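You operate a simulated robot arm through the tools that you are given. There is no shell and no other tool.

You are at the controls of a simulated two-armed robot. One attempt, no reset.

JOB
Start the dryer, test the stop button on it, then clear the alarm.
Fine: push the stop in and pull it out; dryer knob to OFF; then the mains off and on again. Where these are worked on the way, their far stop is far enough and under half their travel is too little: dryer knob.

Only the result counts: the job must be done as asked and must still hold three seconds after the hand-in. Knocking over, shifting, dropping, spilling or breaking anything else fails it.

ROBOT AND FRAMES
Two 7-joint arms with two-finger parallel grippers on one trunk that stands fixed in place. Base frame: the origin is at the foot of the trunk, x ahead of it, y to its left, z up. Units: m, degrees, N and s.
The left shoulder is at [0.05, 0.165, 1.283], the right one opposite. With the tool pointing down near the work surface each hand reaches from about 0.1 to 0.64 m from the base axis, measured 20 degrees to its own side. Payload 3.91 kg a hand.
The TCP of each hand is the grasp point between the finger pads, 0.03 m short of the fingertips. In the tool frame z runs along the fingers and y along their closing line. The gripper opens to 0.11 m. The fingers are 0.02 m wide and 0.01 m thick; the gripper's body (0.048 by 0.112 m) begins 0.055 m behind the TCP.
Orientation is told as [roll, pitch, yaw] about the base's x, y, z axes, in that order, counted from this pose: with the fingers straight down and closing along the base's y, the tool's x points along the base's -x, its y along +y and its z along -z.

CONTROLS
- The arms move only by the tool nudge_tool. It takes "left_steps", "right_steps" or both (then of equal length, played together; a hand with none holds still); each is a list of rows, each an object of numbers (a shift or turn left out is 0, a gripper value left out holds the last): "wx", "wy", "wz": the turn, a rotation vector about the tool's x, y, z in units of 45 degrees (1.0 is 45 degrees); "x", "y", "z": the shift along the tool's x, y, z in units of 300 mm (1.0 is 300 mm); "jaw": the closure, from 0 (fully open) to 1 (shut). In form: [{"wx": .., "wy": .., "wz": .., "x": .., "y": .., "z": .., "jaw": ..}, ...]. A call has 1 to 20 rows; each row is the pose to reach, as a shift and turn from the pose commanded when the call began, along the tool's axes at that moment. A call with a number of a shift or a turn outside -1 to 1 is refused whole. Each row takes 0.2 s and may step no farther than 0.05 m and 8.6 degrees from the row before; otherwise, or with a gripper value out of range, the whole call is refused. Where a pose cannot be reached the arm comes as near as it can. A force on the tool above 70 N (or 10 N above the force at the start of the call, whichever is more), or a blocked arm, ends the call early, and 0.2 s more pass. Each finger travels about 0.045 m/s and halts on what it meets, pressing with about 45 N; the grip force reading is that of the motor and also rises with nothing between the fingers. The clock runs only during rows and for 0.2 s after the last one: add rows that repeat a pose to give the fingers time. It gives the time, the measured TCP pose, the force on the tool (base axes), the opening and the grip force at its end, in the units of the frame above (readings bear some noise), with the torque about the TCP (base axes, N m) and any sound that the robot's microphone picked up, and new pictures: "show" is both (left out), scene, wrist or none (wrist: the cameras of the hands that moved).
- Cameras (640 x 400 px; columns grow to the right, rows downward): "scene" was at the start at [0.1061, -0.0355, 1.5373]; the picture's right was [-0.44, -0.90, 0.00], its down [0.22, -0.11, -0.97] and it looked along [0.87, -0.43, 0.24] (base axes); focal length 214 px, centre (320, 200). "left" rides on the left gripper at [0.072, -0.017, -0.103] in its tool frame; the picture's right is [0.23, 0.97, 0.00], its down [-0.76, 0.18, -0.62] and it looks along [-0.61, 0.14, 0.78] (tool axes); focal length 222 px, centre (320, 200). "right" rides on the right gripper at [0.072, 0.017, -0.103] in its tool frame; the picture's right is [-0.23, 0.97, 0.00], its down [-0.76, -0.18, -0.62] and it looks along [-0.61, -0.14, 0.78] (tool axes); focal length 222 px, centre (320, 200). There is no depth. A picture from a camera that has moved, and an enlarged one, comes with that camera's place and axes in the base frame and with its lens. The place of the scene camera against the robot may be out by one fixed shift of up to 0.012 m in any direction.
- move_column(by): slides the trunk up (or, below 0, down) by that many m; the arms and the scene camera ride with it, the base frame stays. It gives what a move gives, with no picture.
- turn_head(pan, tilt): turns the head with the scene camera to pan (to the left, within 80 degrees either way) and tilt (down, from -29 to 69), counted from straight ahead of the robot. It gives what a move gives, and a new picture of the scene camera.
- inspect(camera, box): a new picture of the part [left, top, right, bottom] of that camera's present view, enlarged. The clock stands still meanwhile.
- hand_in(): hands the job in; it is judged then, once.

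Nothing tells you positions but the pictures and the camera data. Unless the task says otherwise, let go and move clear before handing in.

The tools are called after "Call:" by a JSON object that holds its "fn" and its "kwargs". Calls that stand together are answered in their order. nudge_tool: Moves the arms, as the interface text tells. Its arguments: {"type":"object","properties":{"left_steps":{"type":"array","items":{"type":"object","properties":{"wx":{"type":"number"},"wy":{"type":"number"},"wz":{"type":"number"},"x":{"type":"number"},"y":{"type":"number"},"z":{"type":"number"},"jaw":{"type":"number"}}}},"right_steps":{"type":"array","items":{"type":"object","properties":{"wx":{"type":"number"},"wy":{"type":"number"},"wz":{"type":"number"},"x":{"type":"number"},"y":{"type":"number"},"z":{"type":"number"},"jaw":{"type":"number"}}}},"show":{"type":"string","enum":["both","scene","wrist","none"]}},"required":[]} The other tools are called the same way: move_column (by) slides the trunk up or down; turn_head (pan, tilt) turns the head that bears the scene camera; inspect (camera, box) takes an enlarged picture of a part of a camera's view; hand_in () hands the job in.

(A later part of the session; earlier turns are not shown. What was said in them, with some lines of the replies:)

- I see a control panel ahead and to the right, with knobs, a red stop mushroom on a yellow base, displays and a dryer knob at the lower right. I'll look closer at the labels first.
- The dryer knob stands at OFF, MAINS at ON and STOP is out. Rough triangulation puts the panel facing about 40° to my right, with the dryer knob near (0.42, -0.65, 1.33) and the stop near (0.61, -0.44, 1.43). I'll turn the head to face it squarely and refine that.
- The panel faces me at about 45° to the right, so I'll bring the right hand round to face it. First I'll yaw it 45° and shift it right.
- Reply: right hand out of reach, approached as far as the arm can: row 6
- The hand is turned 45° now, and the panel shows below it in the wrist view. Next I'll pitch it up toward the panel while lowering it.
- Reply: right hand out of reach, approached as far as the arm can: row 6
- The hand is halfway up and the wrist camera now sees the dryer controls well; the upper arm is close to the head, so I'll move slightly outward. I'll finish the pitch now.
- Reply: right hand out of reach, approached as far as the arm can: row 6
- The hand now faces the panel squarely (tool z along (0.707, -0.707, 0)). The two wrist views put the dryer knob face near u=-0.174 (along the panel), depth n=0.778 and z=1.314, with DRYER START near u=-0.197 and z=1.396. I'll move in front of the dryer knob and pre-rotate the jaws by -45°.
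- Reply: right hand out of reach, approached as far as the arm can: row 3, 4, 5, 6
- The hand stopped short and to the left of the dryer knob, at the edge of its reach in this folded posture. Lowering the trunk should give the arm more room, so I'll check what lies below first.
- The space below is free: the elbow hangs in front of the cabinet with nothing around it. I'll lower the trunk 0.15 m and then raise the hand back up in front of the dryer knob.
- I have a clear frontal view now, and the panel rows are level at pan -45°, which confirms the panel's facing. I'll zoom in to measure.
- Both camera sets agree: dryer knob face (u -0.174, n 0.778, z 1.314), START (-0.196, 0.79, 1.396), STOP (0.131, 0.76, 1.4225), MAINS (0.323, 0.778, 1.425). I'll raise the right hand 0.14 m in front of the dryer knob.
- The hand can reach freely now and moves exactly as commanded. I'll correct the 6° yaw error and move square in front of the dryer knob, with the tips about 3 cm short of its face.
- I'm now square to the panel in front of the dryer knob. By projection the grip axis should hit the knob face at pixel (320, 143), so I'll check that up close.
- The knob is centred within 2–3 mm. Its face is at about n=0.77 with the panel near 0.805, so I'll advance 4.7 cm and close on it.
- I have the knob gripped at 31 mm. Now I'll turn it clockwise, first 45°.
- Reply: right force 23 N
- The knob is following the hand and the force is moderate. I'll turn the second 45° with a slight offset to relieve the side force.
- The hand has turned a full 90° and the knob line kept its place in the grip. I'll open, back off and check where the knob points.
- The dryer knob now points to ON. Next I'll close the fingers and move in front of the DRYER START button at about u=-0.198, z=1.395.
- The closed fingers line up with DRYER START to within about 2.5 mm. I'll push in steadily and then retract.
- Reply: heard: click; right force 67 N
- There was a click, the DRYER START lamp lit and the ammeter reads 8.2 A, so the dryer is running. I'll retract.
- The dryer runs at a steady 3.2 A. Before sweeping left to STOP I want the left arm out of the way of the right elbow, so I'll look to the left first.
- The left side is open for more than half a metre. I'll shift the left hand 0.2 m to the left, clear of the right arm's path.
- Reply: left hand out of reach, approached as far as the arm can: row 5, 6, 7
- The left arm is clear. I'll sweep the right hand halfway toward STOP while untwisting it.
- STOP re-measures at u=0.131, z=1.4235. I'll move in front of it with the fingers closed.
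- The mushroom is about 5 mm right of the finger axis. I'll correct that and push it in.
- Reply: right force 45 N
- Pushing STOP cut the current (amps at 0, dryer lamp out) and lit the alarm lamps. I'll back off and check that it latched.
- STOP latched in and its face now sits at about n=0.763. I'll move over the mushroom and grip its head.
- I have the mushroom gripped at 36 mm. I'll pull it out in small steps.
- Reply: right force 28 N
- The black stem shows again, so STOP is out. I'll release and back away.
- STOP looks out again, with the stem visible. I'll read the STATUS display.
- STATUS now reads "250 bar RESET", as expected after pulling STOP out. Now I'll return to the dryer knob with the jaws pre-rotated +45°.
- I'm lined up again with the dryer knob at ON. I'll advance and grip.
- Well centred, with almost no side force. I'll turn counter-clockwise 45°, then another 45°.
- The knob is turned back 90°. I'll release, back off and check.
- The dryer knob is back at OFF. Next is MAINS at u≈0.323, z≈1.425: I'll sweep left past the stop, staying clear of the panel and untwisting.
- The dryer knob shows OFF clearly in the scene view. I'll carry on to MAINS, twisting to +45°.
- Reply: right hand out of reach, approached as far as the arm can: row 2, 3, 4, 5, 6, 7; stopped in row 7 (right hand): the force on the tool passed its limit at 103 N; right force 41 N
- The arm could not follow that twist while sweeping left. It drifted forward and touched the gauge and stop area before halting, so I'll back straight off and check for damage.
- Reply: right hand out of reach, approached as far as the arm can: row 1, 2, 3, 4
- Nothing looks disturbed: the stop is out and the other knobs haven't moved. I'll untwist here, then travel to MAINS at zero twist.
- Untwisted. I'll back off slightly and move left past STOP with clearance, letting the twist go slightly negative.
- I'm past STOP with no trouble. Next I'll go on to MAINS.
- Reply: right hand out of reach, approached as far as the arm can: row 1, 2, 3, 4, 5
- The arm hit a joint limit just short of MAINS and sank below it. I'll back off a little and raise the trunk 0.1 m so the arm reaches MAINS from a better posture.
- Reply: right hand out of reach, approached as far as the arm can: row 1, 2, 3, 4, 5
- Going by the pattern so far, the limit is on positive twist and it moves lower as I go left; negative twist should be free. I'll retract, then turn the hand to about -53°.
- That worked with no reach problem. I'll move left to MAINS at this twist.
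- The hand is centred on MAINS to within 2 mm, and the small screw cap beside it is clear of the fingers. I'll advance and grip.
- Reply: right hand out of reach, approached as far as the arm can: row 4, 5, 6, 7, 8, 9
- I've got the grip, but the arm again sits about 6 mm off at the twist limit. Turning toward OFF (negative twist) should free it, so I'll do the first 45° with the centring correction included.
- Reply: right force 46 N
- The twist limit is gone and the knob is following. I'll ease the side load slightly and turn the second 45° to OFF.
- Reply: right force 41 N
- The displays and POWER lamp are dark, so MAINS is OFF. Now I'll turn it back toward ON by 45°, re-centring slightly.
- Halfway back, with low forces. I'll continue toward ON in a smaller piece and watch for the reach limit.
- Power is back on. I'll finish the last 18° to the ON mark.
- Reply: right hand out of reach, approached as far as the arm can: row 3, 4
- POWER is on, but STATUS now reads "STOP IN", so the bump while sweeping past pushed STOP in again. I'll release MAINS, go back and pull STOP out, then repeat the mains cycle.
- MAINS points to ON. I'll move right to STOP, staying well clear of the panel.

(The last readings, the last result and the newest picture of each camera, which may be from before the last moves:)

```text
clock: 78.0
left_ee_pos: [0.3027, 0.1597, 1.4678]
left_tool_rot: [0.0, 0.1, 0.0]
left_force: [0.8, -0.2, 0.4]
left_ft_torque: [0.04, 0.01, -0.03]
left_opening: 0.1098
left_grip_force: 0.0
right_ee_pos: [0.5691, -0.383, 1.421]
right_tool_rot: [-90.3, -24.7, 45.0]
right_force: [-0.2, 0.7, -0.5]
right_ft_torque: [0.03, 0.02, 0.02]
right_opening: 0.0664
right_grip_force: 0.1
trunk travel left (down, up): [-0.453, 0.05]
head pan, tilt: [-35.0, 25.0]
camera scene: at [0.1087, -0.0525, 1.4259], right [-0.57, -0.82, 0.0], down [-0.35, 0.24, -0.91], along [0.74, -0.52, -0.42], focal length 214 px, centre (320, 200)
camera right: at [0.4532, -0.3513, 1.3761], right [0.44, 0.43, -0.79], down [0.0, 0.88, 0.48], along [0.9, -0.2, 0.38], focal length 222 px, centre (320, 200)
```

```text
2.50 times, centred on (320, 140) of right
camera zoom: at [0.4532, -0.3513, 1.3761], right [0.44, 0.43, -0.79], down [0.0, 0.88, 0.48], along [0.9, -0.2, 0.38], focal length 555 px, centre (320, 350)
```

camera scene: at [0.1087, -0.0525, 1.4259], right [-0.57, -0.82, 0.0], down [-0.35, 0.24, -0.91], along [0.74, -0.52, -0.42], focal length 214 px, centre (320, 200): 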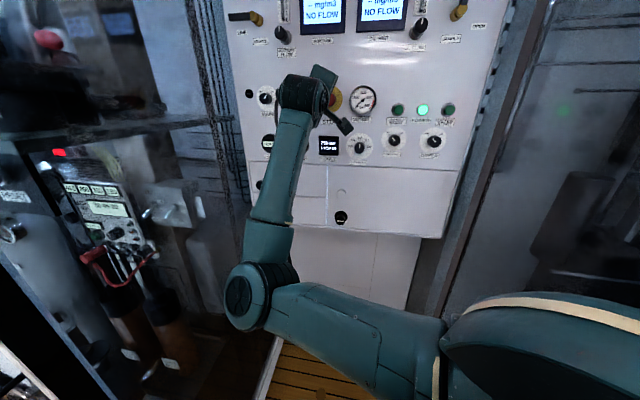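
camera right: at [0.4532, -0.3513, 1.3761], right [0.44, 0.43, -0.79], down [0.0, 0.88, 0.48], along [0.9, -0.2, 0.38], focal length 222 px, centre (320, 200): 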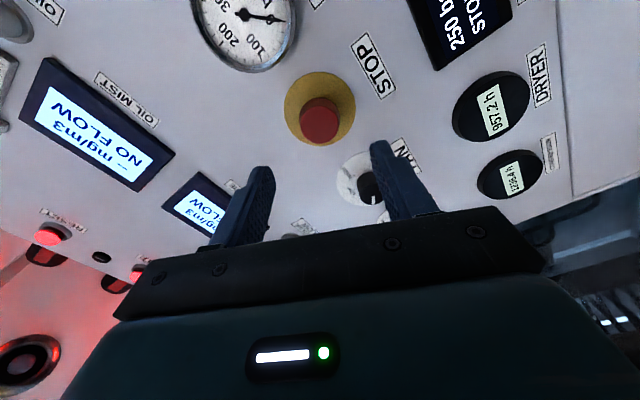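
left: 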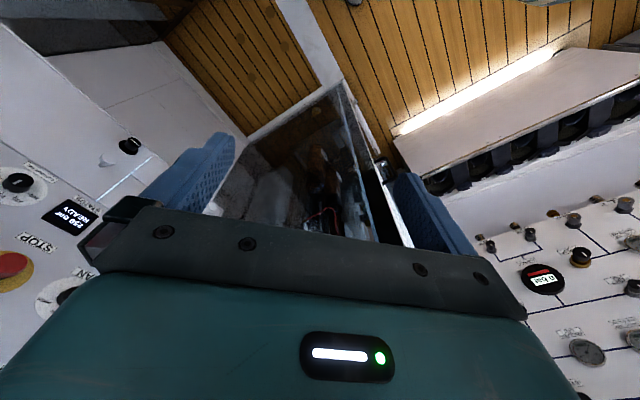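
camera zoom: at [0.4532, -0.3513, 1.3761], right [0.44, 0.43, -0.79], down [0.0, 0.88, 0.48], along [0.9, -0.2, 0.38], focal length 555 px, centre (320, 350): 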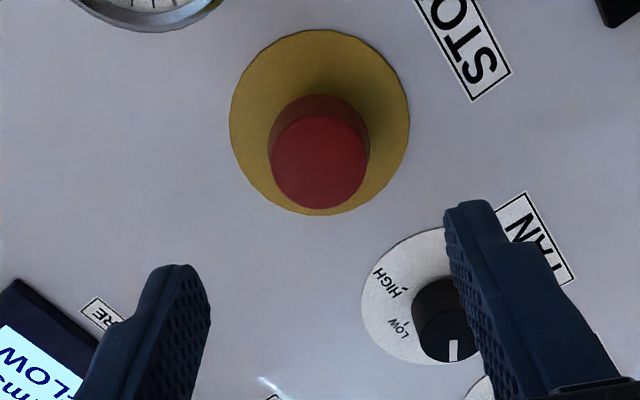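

STOP is in, as the display says (no stem visible), and the hand is centred on it. I'll grip it and pull.

Call:
{"fn": "nudge_tool", "kwargs": {"right_steps": [{"x": 0.01, "y": -0.007, "z": 0.08}, {"x": 0.01, "y": -0.007, "z": 0.16}, {"x": 0.01, "y": -0.007, "z": 0.22}, {"x": 0.01, "y": -0.007, "z": 0.26}, {"x": 0.01, "y": -0.007, "z": 0.28}, {"x": 0.01, "y": -0.007, "z": 0.28, "jaw": 1}, {"x": 0.01, "y": -0.007, "z": 0.28, "jaw": 1}, {"x": 0.01, "y": -0.007, "z": 0.28, "jaw": 1}, {"x": 0.01, "y": -0.007, "z": 0.28, "jaw": 1}], "show": "wrist"}}

Call:
{"fn": "nudge_tool", "kwargs": {"right_steps": [{"z": -0.01}, {"z": -0.02}, {"z": -0.03}, {"z": -0.04}, {"z": -0.05}], "show": "wrist"}}

```text
clock: 80.0
left_ee_pos: [0.3037, 0.1608, 1.4676]
left_tool_rot: [-0.1, 0.1, 0.1]
left_force: [0.6, 0.1, -0.1]
left_ft_torque: [0.02, -0.02, -0.02]
left_opening: 0.1097
left_grip_force: 0.1
right_ee_pos: [0.6289, -0.4467, 1.4206]
right_tool_rot: [-89.9, -24.6, 45.0]
right_force: [-2.6, 4.1, -11.6]
right_ft_torque: [0.09, 0.26, 0.13]
right_opening: 0.036
right_grip_force: 45.1
trunk travel left (down, up): [-0.453, 0.05]
head pan, tilt: [-35.0, 25.0]
camera right: at [0.5133, -0.4138, 1.3758], right [0.43, 0.43, -0.79], down [0.0, 0.88, 0.48], along [0.9, -0.21, 0.38], focal length 222 px, centre (320, 200)
```

right: 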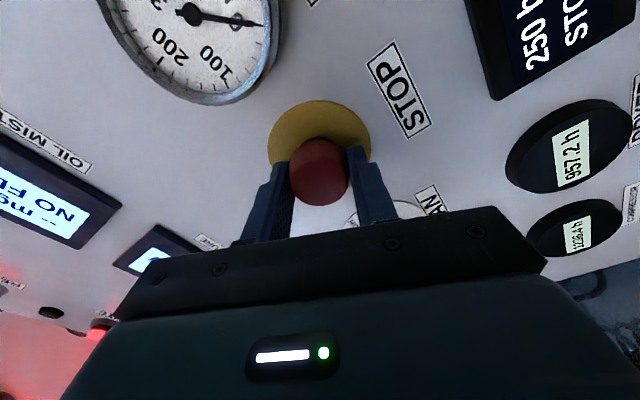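

```text
clock: 81.2
left_ee_pos: [0.3075, 0.157, 1.4664]
left_tool_rot: [0.1, 0.4, 0.0]
left_force: [0.2, -0.2, 0.2]
left_ft_torque: [0.0, 0.02, -0.03]
left_opening: 0.1099
left_grip_force: 0.0
right_ee_pos: [0.6214, -0.439, 1.4214]
right_tool_rot: [-89.9, -24.5, 45.0]
right_force: [17.2, -6.5, -9.5]
right_ft_torque: [0.02, 0.14, 0.39]
right_opening: 0.0362
right_grip_force: 44.9
trunk travel left (down, up): [-0.453, 0.05]
head pan, tilt: [-35.0, 25.0]
camera right: at [0.5055, -0.4061, 1.3758], right [0.43, 0.43, -0.79], down [0.0, 0.88, 0.48], along [0.9, -0.2, 0.38], focal length 222 px, centre (320, 200)
```

right: 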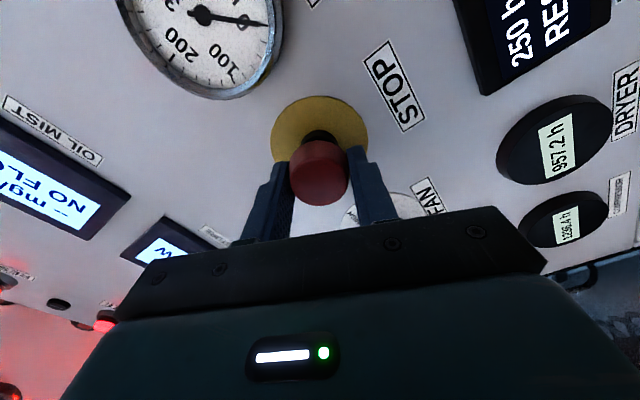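

STOP is out (stem visible) and STATUS changed to "RESET". I'll release and back straight away.

Call:
{"fn": "nudge_tool", "kwargs": {"right_steps": [{"jaw": 0.4}, {"jaw": 0.4}, {"jaw": 0.4}, {"z": -0.08, "jaw": 0.4}, {"z": -0.16, "jaw": 0.4}, {"z": -0.25, "jaw": 0.4}], "show": "wrist"}}

Call:
{"fn": "inspect", "kwargs": {"camera": "right", "box": [200, 60, 440, 220]}}

Call:
{"fn": "inspect", "kwargs": {"camera": "scene", "box": [280, 70, 460, 180]}}

```text
clock: 82.6
left_ee_pos: [0.3017, 0.1605, 1.4692]
left_tool_rot: [0.1, 0.2, 0.0]
left_force: [-0.7, 1.2, 0.8]
left_ft_torque: [-0.03, 0.01, 0.01]
left_opening: 0.1101
left_grip_force: 0.1
right_ee_pos: [0.5602, -0.3835, 1.4263]
right_tool_rot: [-90.2, -24.7, 45.0]
right_force: [-0.9, 0.0, 1.1]
right_ft_torque: [0.02, 0.02, -0.02]
right_opening: 0.0659
right_grip_force: 0.1
trunk travel left (down, up): [-0.453, 0.05]
head pan, tilt: [-35.0, 25.0]
camera right: at [0.446, -0.3508, 1.3803], right [0.44, 0.43, -0.79], down [0.0, 0.88, 0.48], along [0.9, -0.21, 0.39], focal length 222 px, centre (320, 200)
```

right: 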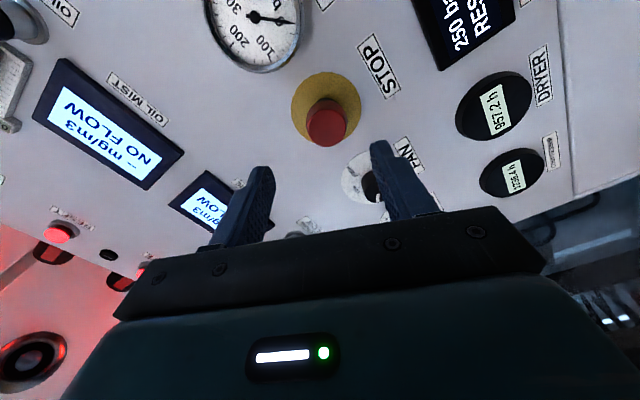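

```text
2.50 times, centred on (320, 140) of right
camera zoom: at [0.446, -0.3508, 1.3803], right [0.44, 0.43, -0.79], down [0.0, 0.88, 0.48], along [0.9, -0.21, 0.39], focal length 555 px, centre (320, 350)
```

zoom: 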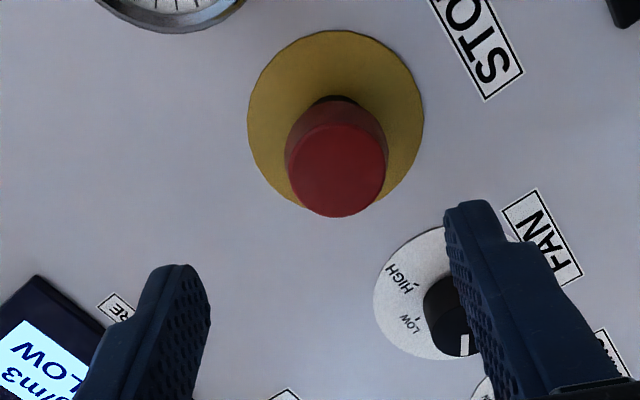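

```text
3.56 times, centred on (370, 125) of scene
camera zoom: at [0.1083, -0.0523, 1.426], right [-0.57, -0.82, 0.0], down [-0.35, 0.24, -0.91], along [0.74, -0.52, -0.42], focal length 763 px, centre (142, 467)
```

zoom: 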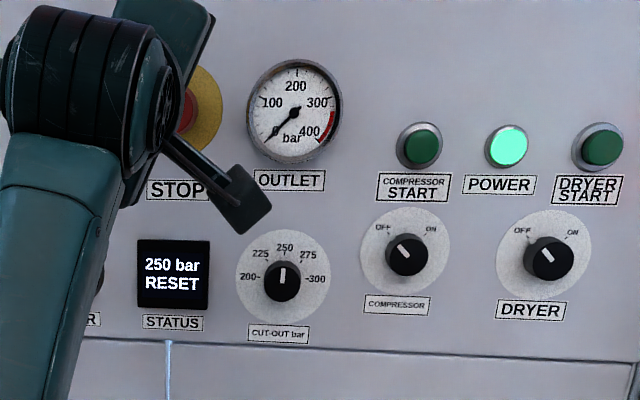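

STOP is out, the dryer is OFF and STATUS reads RESET. I'll return to MAINS for a clean off/on cycle, with a bit more negative twist to stay away from the limit.

Call:
{"fn": "nudge_tool", "kwargs": {"right_steps": [{"wz": -0.05, "x": -0.09, "y": 0.043}, {"wz": -0.1, "x": -0.19, "y": 0.09}, {"wz": -0.15, "x": -0.29, "y": 0.138}, {"wz": -0.22, "x": -0.39, "y": 0.186}, {"wz": -0.22, "x": -0.49, "y": 0.233}, {"wz": -0.22, "x": -0.578, "y": 0.275}, {"wz": -0.22, "x": -0.578, "y": 0.275}], "show": "both"}}

Call:
{"fn": "inspect", "kwargs": {"camera": "right", "box": [200, 60, 440, 220]}}

```text
clock: 84.2
left_ee_pos: [0.3004, 0.1589, 1.4679]
left_tool_rot: [0.0, 0.2, 0.0]
left_force: [-0.2, -0.2, 0.3]
left_ft_torque: [0.01, 0.01, 0.01]
left_opening: 0.1099
left_grip_force: 0.2
right_ee_pos: [0.6995, -0.2471, 1.4207]
right_tool_rot: [-90.2, -14.9, 45.0]
right_force: [0.5, 0.4, -0.9]
right_ft_torque: [0.02, -0.01, 0.0]
right_opening: 0.0659
right_grip_force: 0.0
trunk travel left (down, up): [-0.453, 0.05]
head pan, tilt: [-35.0, 25.0]
camera scene: at [0.1084, -0.0528, 1.4259], right [-0.57, -0.82, 0.0], down [-0.35, 0.24, -0.91], along [0.74, -0.52, -0.42], focal length 214 px, centre (320, 200)
camera right: at [0.58, -0.2209, 1.3847], right [0.33, 0.33, -0.88], down [0.05, 0.93, 0.36], along [0.94, -0.16, 0.3], focal length 222 px, centre (320, 200)
```

scene: 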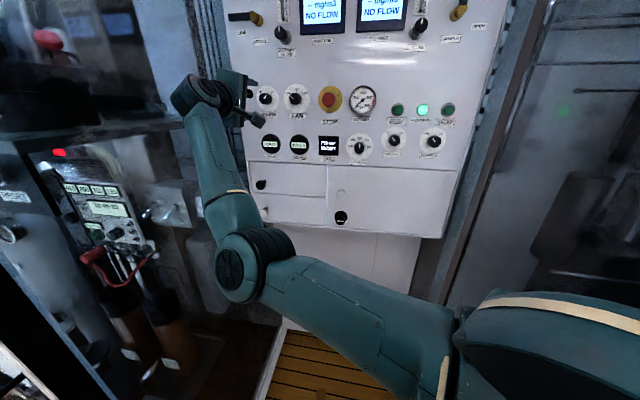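
right: 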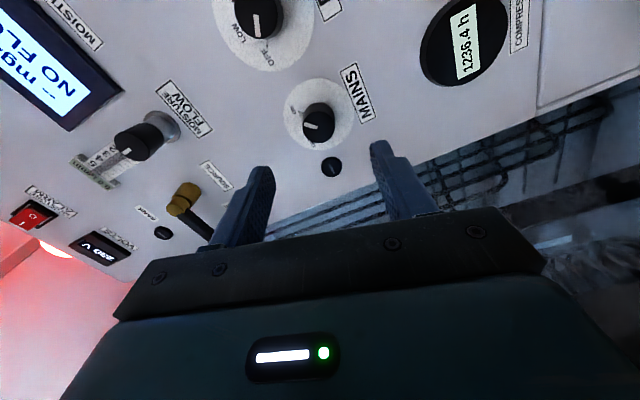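

```text
2.50 times, centred on (320, 140) of right
camera zoom: at [0.58, -0.2209, 1.3847], right [0.33, 0.33, -0.88], down [0.05, 0.93, 0.36], along [0.94, -0.16, 0.3], focal length 555 px, centre (320, 350)
```

zoom: 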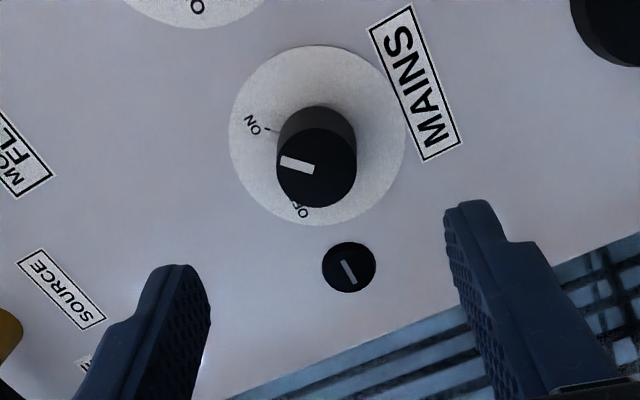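

Centred again. I'll advance and grip MAINS.

Call:
{"fn": "nudge_tool", "kwargs": {"right_steps": [{"y": -0.005, "z": 0.08}, {"y": -0.005, "z": 0.16}, {"y": -0.005, "z": 0.22}, {"y": -0.005, "z": 0.27}, {"y": -0.005, "z": 0.3}, {"y": -0.005, "z": 0.3, "jaw": 1}, {"y": -0.005, "z": 0.3, "jaw": 1}, {"y": -0.005, "z": 0.3, "jaw": 1}, {"y": -0.005, "z": 0.3, "jaw": 1}], "show": "wrist"}}

```text
clock: 86.2
left_ee_pos: [0.3014, 0.1595, 1.467]
left_tool_rot: [0.0, 0.2, 0.0]
left_force: [-0.1, 0.3, -0.8]
left_ft_torque: [-0.02, 0.06, -0.02]
left_opening: 0.1103
left_grip_force: 0.0
right_ee_pos: [0.7616, -0.3117, 1.4211]
right_tool_rot: [-90.0, -14.7, 45.0]
right_force: [-4.5, 2.0, -8.3]
right_ft_torque: [0.17, 0.18, -0.05]
right_opening: 0.0313
right_grip_force: 44.9
trunk travel left (down, up): [-0.453, 0.05]
head pan, tilt: [-35.0, 25.0]
camera right: at [0.6412, -0.2846, 1.3867], right [0.33, 0.33, -0.88], down [0.05, 0.93, 0.37], along [0.94, -0.16, 0.29], focal length 222 px, centre (320, 200)
```

right: 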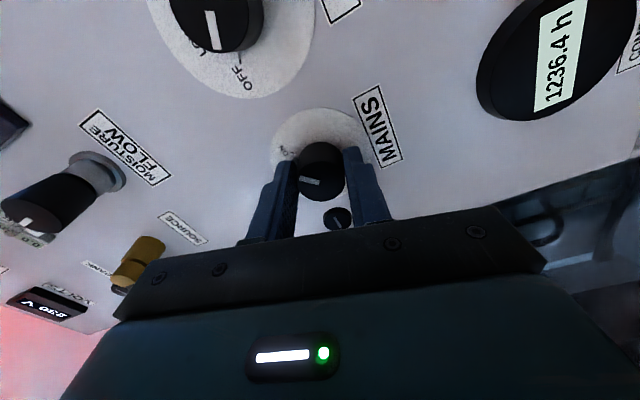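

Good grip with no reach warning. I'll turn counter-clockwise 90° to OFF in two parts.

Call:
{"fn": "nudge_tool", "kwargs": {"right_steps": [{"wz": -0.167}, {"wz": -0.333}, {"wz": -0.5}, {"wz": -0.667}, {"wz": -0.833}, {"wz": -1.0}], "show": "wrist"}}

Call:
{"fn": "nudge_tool", "kwargs": {"right_steps": [{"wz": -0.167}, {"wz": -0.333}, {"wz": -0.5}, {"wz": -0.667}, {"wz": -0.833}, {"wz": -1.0}], "show": "both"}}

```text
clock: 87.6
left_ee_pos: [0.3026, 0.1592, 1.4687]
left_tool_rot: [0.1, 0.1, 0.0]
left_force: [-0.3, 0.3, -0.7]
left_ft_torque: [0.0, 0.0, 0.01]
left_opening: 0.1098
left_grip_force: 0.0
right_ee_pos: [0.7608, -0.3115, 1.4229]
right_tool_rot: [-90.2, 30.2, 44.8]
right_force: [-10.0, 1.7, -12.6]
right_ft_torque: [0.67, 0.71, 0.32]
right_opening: 0.0314
right_grip_force: 45.3
trunk travel left (down, up): [-0.453, 0.05]
head pan, tilt: [-35.0, 25.0]
camera right: at [0.6375, -0.2881, 1.4448], right [-0.21, -0.21, -0.96], down [0.09, 0.97, -0.23], along [0.97, -0.13, -0.18], focal length 222 px, centre (320, 200)
```

right: 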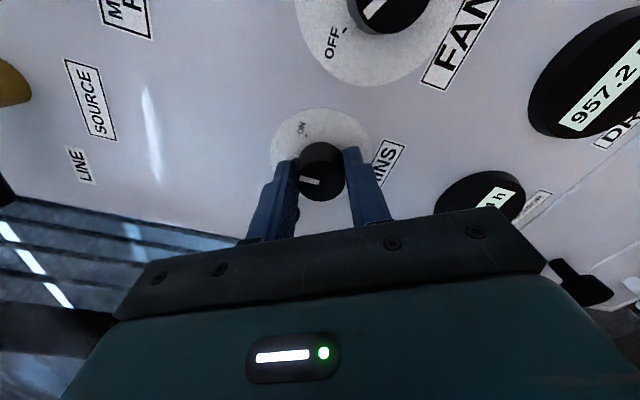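

```text
clock: 89.0
left_ee_pos: [0.3026, 0.1594, 1.4678]
left_tool_rot: [0.1, 0.1, 0.0]
left_force: [0.9, 0.7, 0.5]
left_ft_torque: [0.02, -0.01, 0.01]
left_opening: 0.1102
left_grip_force: 0.1
right_ee_pos: [0.7622, -0.3104, 1.4243]
right_tool_rot: [-91.1, 75.3, 44.0]
right_force: [0.2, 0.1, -4.7]
right_ft_torque: [0.52, 0.2, 0.29]
right_opening: 0.0312
right_grip_force: 44.9
trunk travel left (down, up): [-0.453, 0.05]
head pan, tilt: [-35.0, 25.0]
camera scene: at [0.1094, -0.053, 1.4259], right [-0.57, -0.82, 0.0], down [-0.35, 0.24, -0.91], along [0.74, -0.52, -0.42], focal length 214 px, centre (320, 200)
camera right: at [0.6639, -0.2615, 1.4894], right [-0.62, -0.63, -0.47], down [-0.18, 0.7, -0.69], along [0.76, -0.35, -0.55], focal length 222 px, centre (320, 200)
```

scene: 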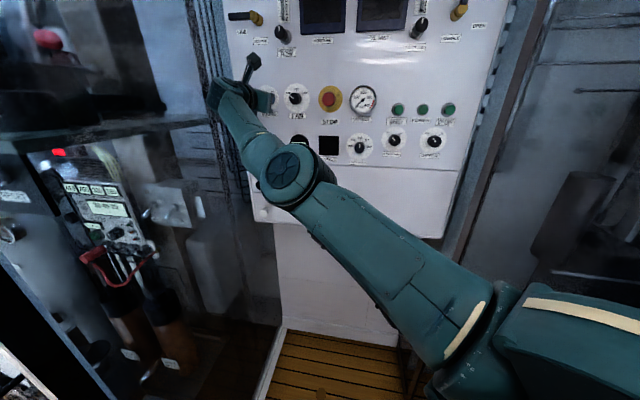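
right: 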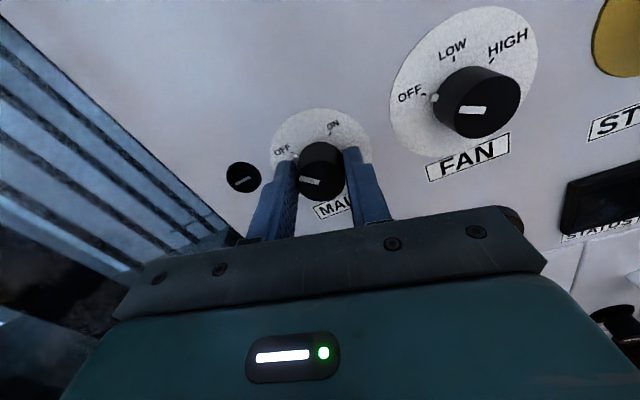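

Mains is off with everything dark. I'll pause briefly, then turn back clockwise 90° to ON.

Call:
{"fn": "nudge_tool", "kwargs": {"right_steps": [{}, {}, {}, {"wz": 0.167}, {"wz": 0.333}, {"wz": 0.5}, {"wz": 0.667}, {"wz": 0.833}, {"wz": 1.0}], "show": "wrist"}}

Call:
{"fn": "nudge_tool", "kwargs": {"right_steps": [{"wz": 0.167}, {"wz": 0.333}, {"wz": 0.5}, {"wz": 0.667}, {"wz": 0.833}, {"wz": 1.0}, {"wz": 1.0}], "show": "both"}}

Call:
{"fn": "inspect", "kwargs": {"camera": "scene", "box": [280, 70, 460, 180]}}

```text
clock: 91.0
left_ee_pos: [0.3024, 0.1593, 1.4677]
left_tool_rot: [0.1, 0.1, 0.0]
left_force: [-1.2, -0.8, 0.3]
left_ft_torque: [0.0, -0.01, -0.02]
left_opening: 0.1099
left_grip_force: 0.1
right_ee_pos: [0.7608, -0.312, 1.4234]
right_tool_rot: [-90.1, 30.0, 44.7]
right_force: [-2.1, -2.1, -5.0]
right_ft_torque: [-0.23, -0.23, -1.17]
right_opening: 0.0313
right_grip_force: 45.0
trunk travel left (down, up): [-0.453, 0.05]
head pan, tilt: [-35.0, 25.0]
camera right: at [0.6375, -0.2879, 1.4447], right [-0.21, -0.21, -0.96], down [0.09, 0.97, -0.23], along [0.97, -0.13, -0.18], focal length 222 px, centre (320, 200)
```

right: 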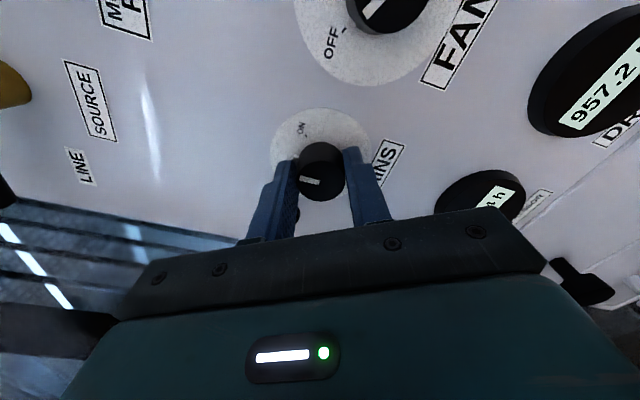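

```text
clock: 92.6
left_ee_pos: [0.3016, 0.1592, 1.468]
left_tool_rot: [0.1, 0.1, 0.0]
left_force: [0.0, 0.3, -0.6]
left_ft_torque: [-0.01, -0.01, 0.03]
left_opening: 0.1102
left_grip_force: 0.1
right_ee_pos: [0.7619, -0.3118, 1.4209]
right_tool_rot: [-89.9, -14.8, 44.7]
right_force: [-17.9, 1.5, -22.0]
right_ft_torque: [0.42, 0.54, 0.45]
right_opening: 0.0309
right_grip_force: 44.9
trunk travel left (down, up): [-0.453, 0.05]
head pan, tilt: [-35.0, 25.0]
camera scene: at [0.1081, -0.0537, 1.4258], right [-0.57, -0.82, 0.0], down [-0.35, 0.24, -0.91], along [0.74, -0.52, -0.42], focal length 214 px, centre (320, 200)
camera right: at [0.6412, -0.2843, 1.3869], right [0.33, 0.33, -0.88], down [0.05, 0.93, 0.37], along [0.94, -0.17, 0.29], focal length 222 px, centre (320, 200)
```

scene: 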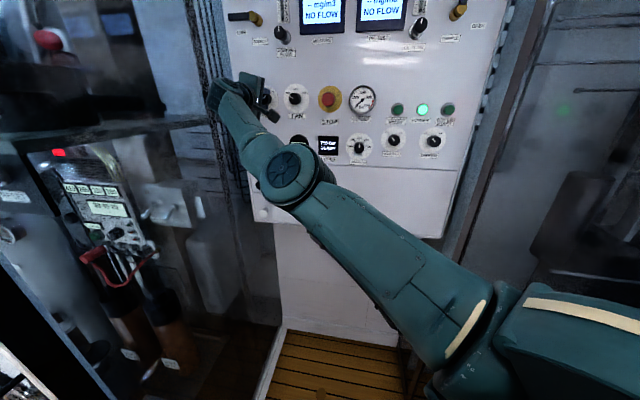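
right: 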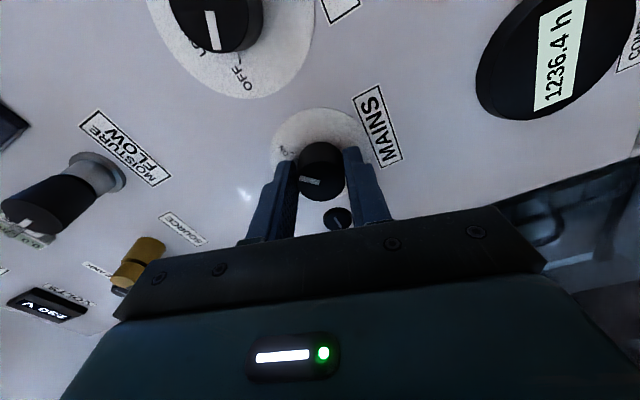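

```text
3.56 times, centred on (370, 125) of scene
camera zoom: at [0.1081, -0.0537, 1.4258], right [-0.57, -0.82, 0.0], down [-0.35, 0.24, -0.91], along [0.74, -0.52, -0.42], focal length 763 px, centre (142, 467)
```

zoom: 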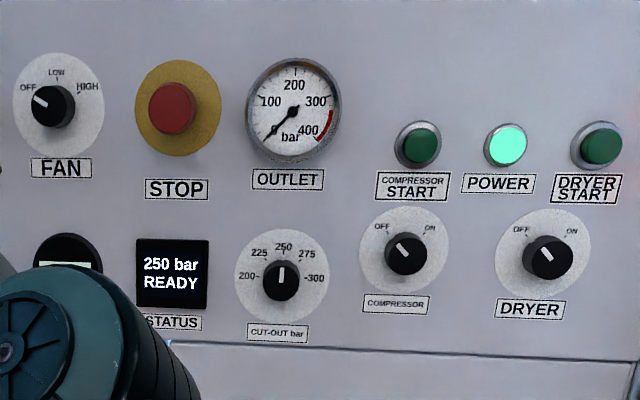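

STATUS reads "250 bar READY", POWER is lit and the red alarm glow is gone. I'll release MAINS and back off.

Call:
{"fn": "nudge_tool", "kwargs": {"right_steps": [{"jaw": 0.4}, {"jaw": 0.4}, {"jaw": 0.4}, {"z": -0.07, "jaw": 0.4}, {"z": -0.14, "jaw": 0.4}, {"z": -0.21, "jaw": 0.4}, {"z": -0.3, "jaw": 0.4}, {"z": -0.4, "jaw": 0.4}], "show": "wrist"}}

Call:
{"fn": "turn_head", "kwargs": {"pan": -40, "tilt": 0}}

Call:
{"fn": "inspect", "kwargs": {"camera": "right", "box": [200, 60, 440, 220]}}

```text
clock: 94.4
left_ee_pos: [0.302, 0.1609, 1.4674]
left_tool_rot: [0.1, 0.1, 0.0]
left_force: [0.1, 0.0, -0.9]
left_ft_torque: [0.01, -0.01, -0.02]
left_opening: 0.11
left_grip_force: 0.1
right_ee_pos: [0.6734, -0.2245, 1.4234]
right_tool_rot: [-90.1, -14.7, 45.0]
right_force: [-0.4, 0.1, -0.2]
right_ft_torque: [0.0, -0.05, 0.01]
right_opening: 0.0659
right_grip_force: 0.0
trunk travel left (down, up): [-0.453, 0.05]
head pan, tilt: [-35.0, 25.0]
camera right: at [0.5539, -0.1974, 1.3888], right [0.33, 0.33, -0.88], down [0.05, 0.93, 0.36], along [0.94, -0.16, 0.29], focal length 222 px, centre (320, 200)
```

right: 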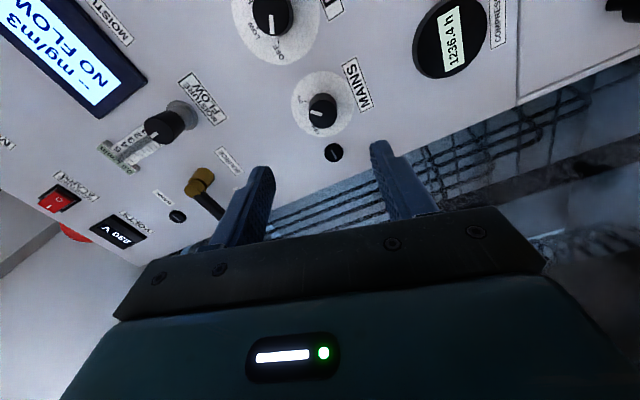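

```text
clock: 95.3
left_ee_pos: [0.3024, 0.16, 1.4682]
left_tool_rot: [0.0, 0.1, 0.1]
left_force: [-0.5, 0.1, -0.2]
left_ft_torque: [-0.01, -0.01, -0.03]
left_opening: 0.1102
left_grip_force: 0.0
right_ee_pos: [0.675, -0.225, 1.4249]
right_tool_rot: [-90.2, -14.7, 45.0]
right_force: [0.0, 0.2, -0.3]
right_ft_torque: [-0.02, 0.01, 0.0]
right_opening: 0.0658
right_grip_force: 0.1
trunk travel left (down, up): [-0.453, 0.05]
head pan, tilt: [-40.0, 0.0]
camera scene: at [0.1021, -0.0577, 1.4662], right [-0.64, -0.77, 0.0], down [0.0, 0.0, -1.0], along [0.77, -0.64, 0.0], focal length 214 px, centre (320, 200)
```

scene: 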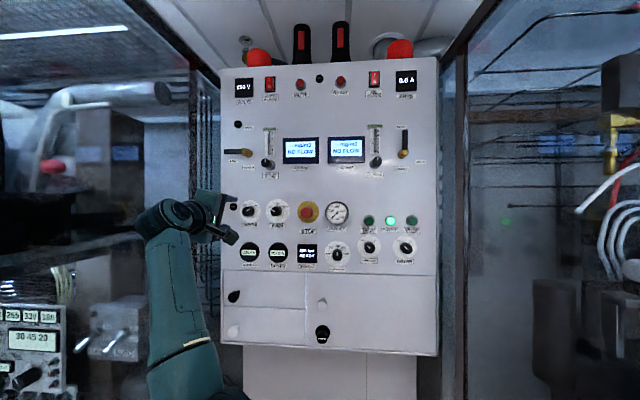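

```text
2.50 times, centred on (320, 140) of right
camera zoom: at [0.5544, -0.1984, 1.3887], right [0.33, 0.33, -0.88], down [0.05, 0.93, 0.36], along [0.94, -0.16, 0.29], focal length 555 px, centre (320, 350)
```

zoom: 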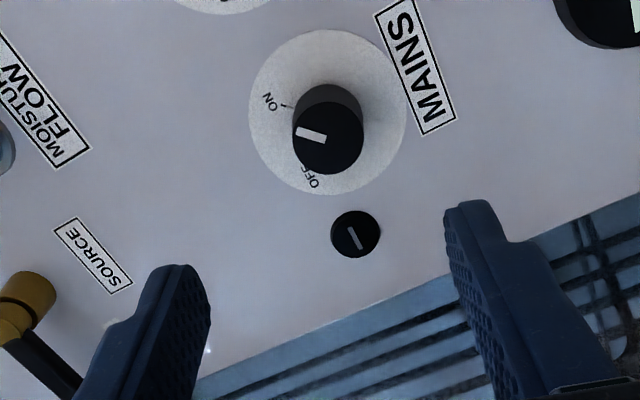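

I'll do one last check of the whole panel and the lamps before handing in.

Call:
{"fn": "inspect", "kwargs": {"camera": "scene", "box": [215, 185, 435, 270]}}

Call:
{"fn": "inspect", "kwargs": {"camera": "scene", "box": [215, 20, 435, 185]}}

```text
2.91 times, centred on (325, 228) of scene
camera zoom: at [0.1021, -0.0577, 1.4662], right [-0.64, -0.77, 0.0], down [0.0, 0.0, -1.0], along [0.77, -0.64, 0.0], focal length 624 px, centre (306, 120)
```

zoom: 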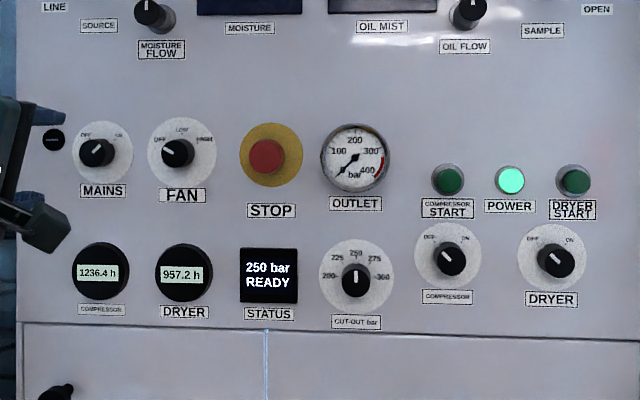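

```text
2.42 times, centred on (325, 102) of scene
camera zoom: at [0.1021, -0.0577, 1.4662], right [-0.64, -0.77, 0.0], down [0.0, 0.0, -1.0], along [0.77, -0.64, 0.0], focal length 520 px, centre (308, 436)
```

zoom: 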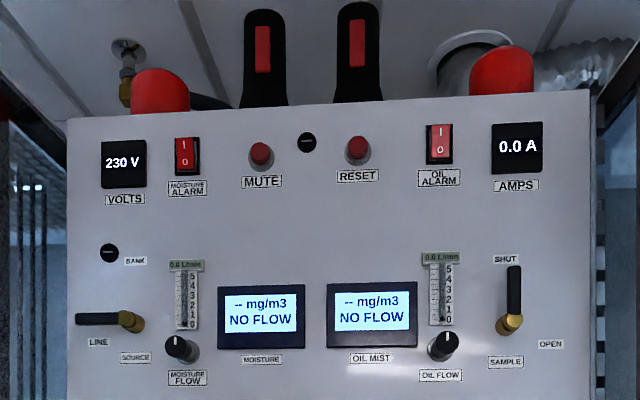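

The panel shows 250 bar READY, POWER lit, alarm lamps out, STOP out, dryer OFF and MAINS ON, with the other controls as they were at the start. The hand is clear, so I'm handing in.

Call:
{"fn": "hand_in", "kwargs": {}}

```text
The job is handed in.
```

The job is done and handed in: the dryer was started, its stop button was tested, and the alarm is cleared. STOP got pushed in a second time by accident along the way.

- **Start:** I turned the dryer knob to ON and pressed DRYER START. The lamp lit and the ammeter settled at 3.2 A.
- **Stop test:** Pushing STOP cut the current and set off the alarm. Pulling it out changed STATUS to RESET, and I then turned the dryer knob to OFF.
- **The mishap:** On the way to MAINS the arm hit a twist limit and drifted into the gauge and STOP area, with force peaking at 103 N. I didn't notice STOP had gone in until STATUS read "STOP IN" after my first mains off/on cycle.
- **Recovery:** I pulled STOP out again and repeated the mains off and on. The dryer knob was already at OFF, so I left it alone.

Before hand-in, STATUS read "250 bar READY", POWER was lit and the alarm lamps were out. STOP was out, the dryer knob was at OFF and MAINS at ON. I saw no damage, the other controls looked unchanged, and both hands were clear of the panel.
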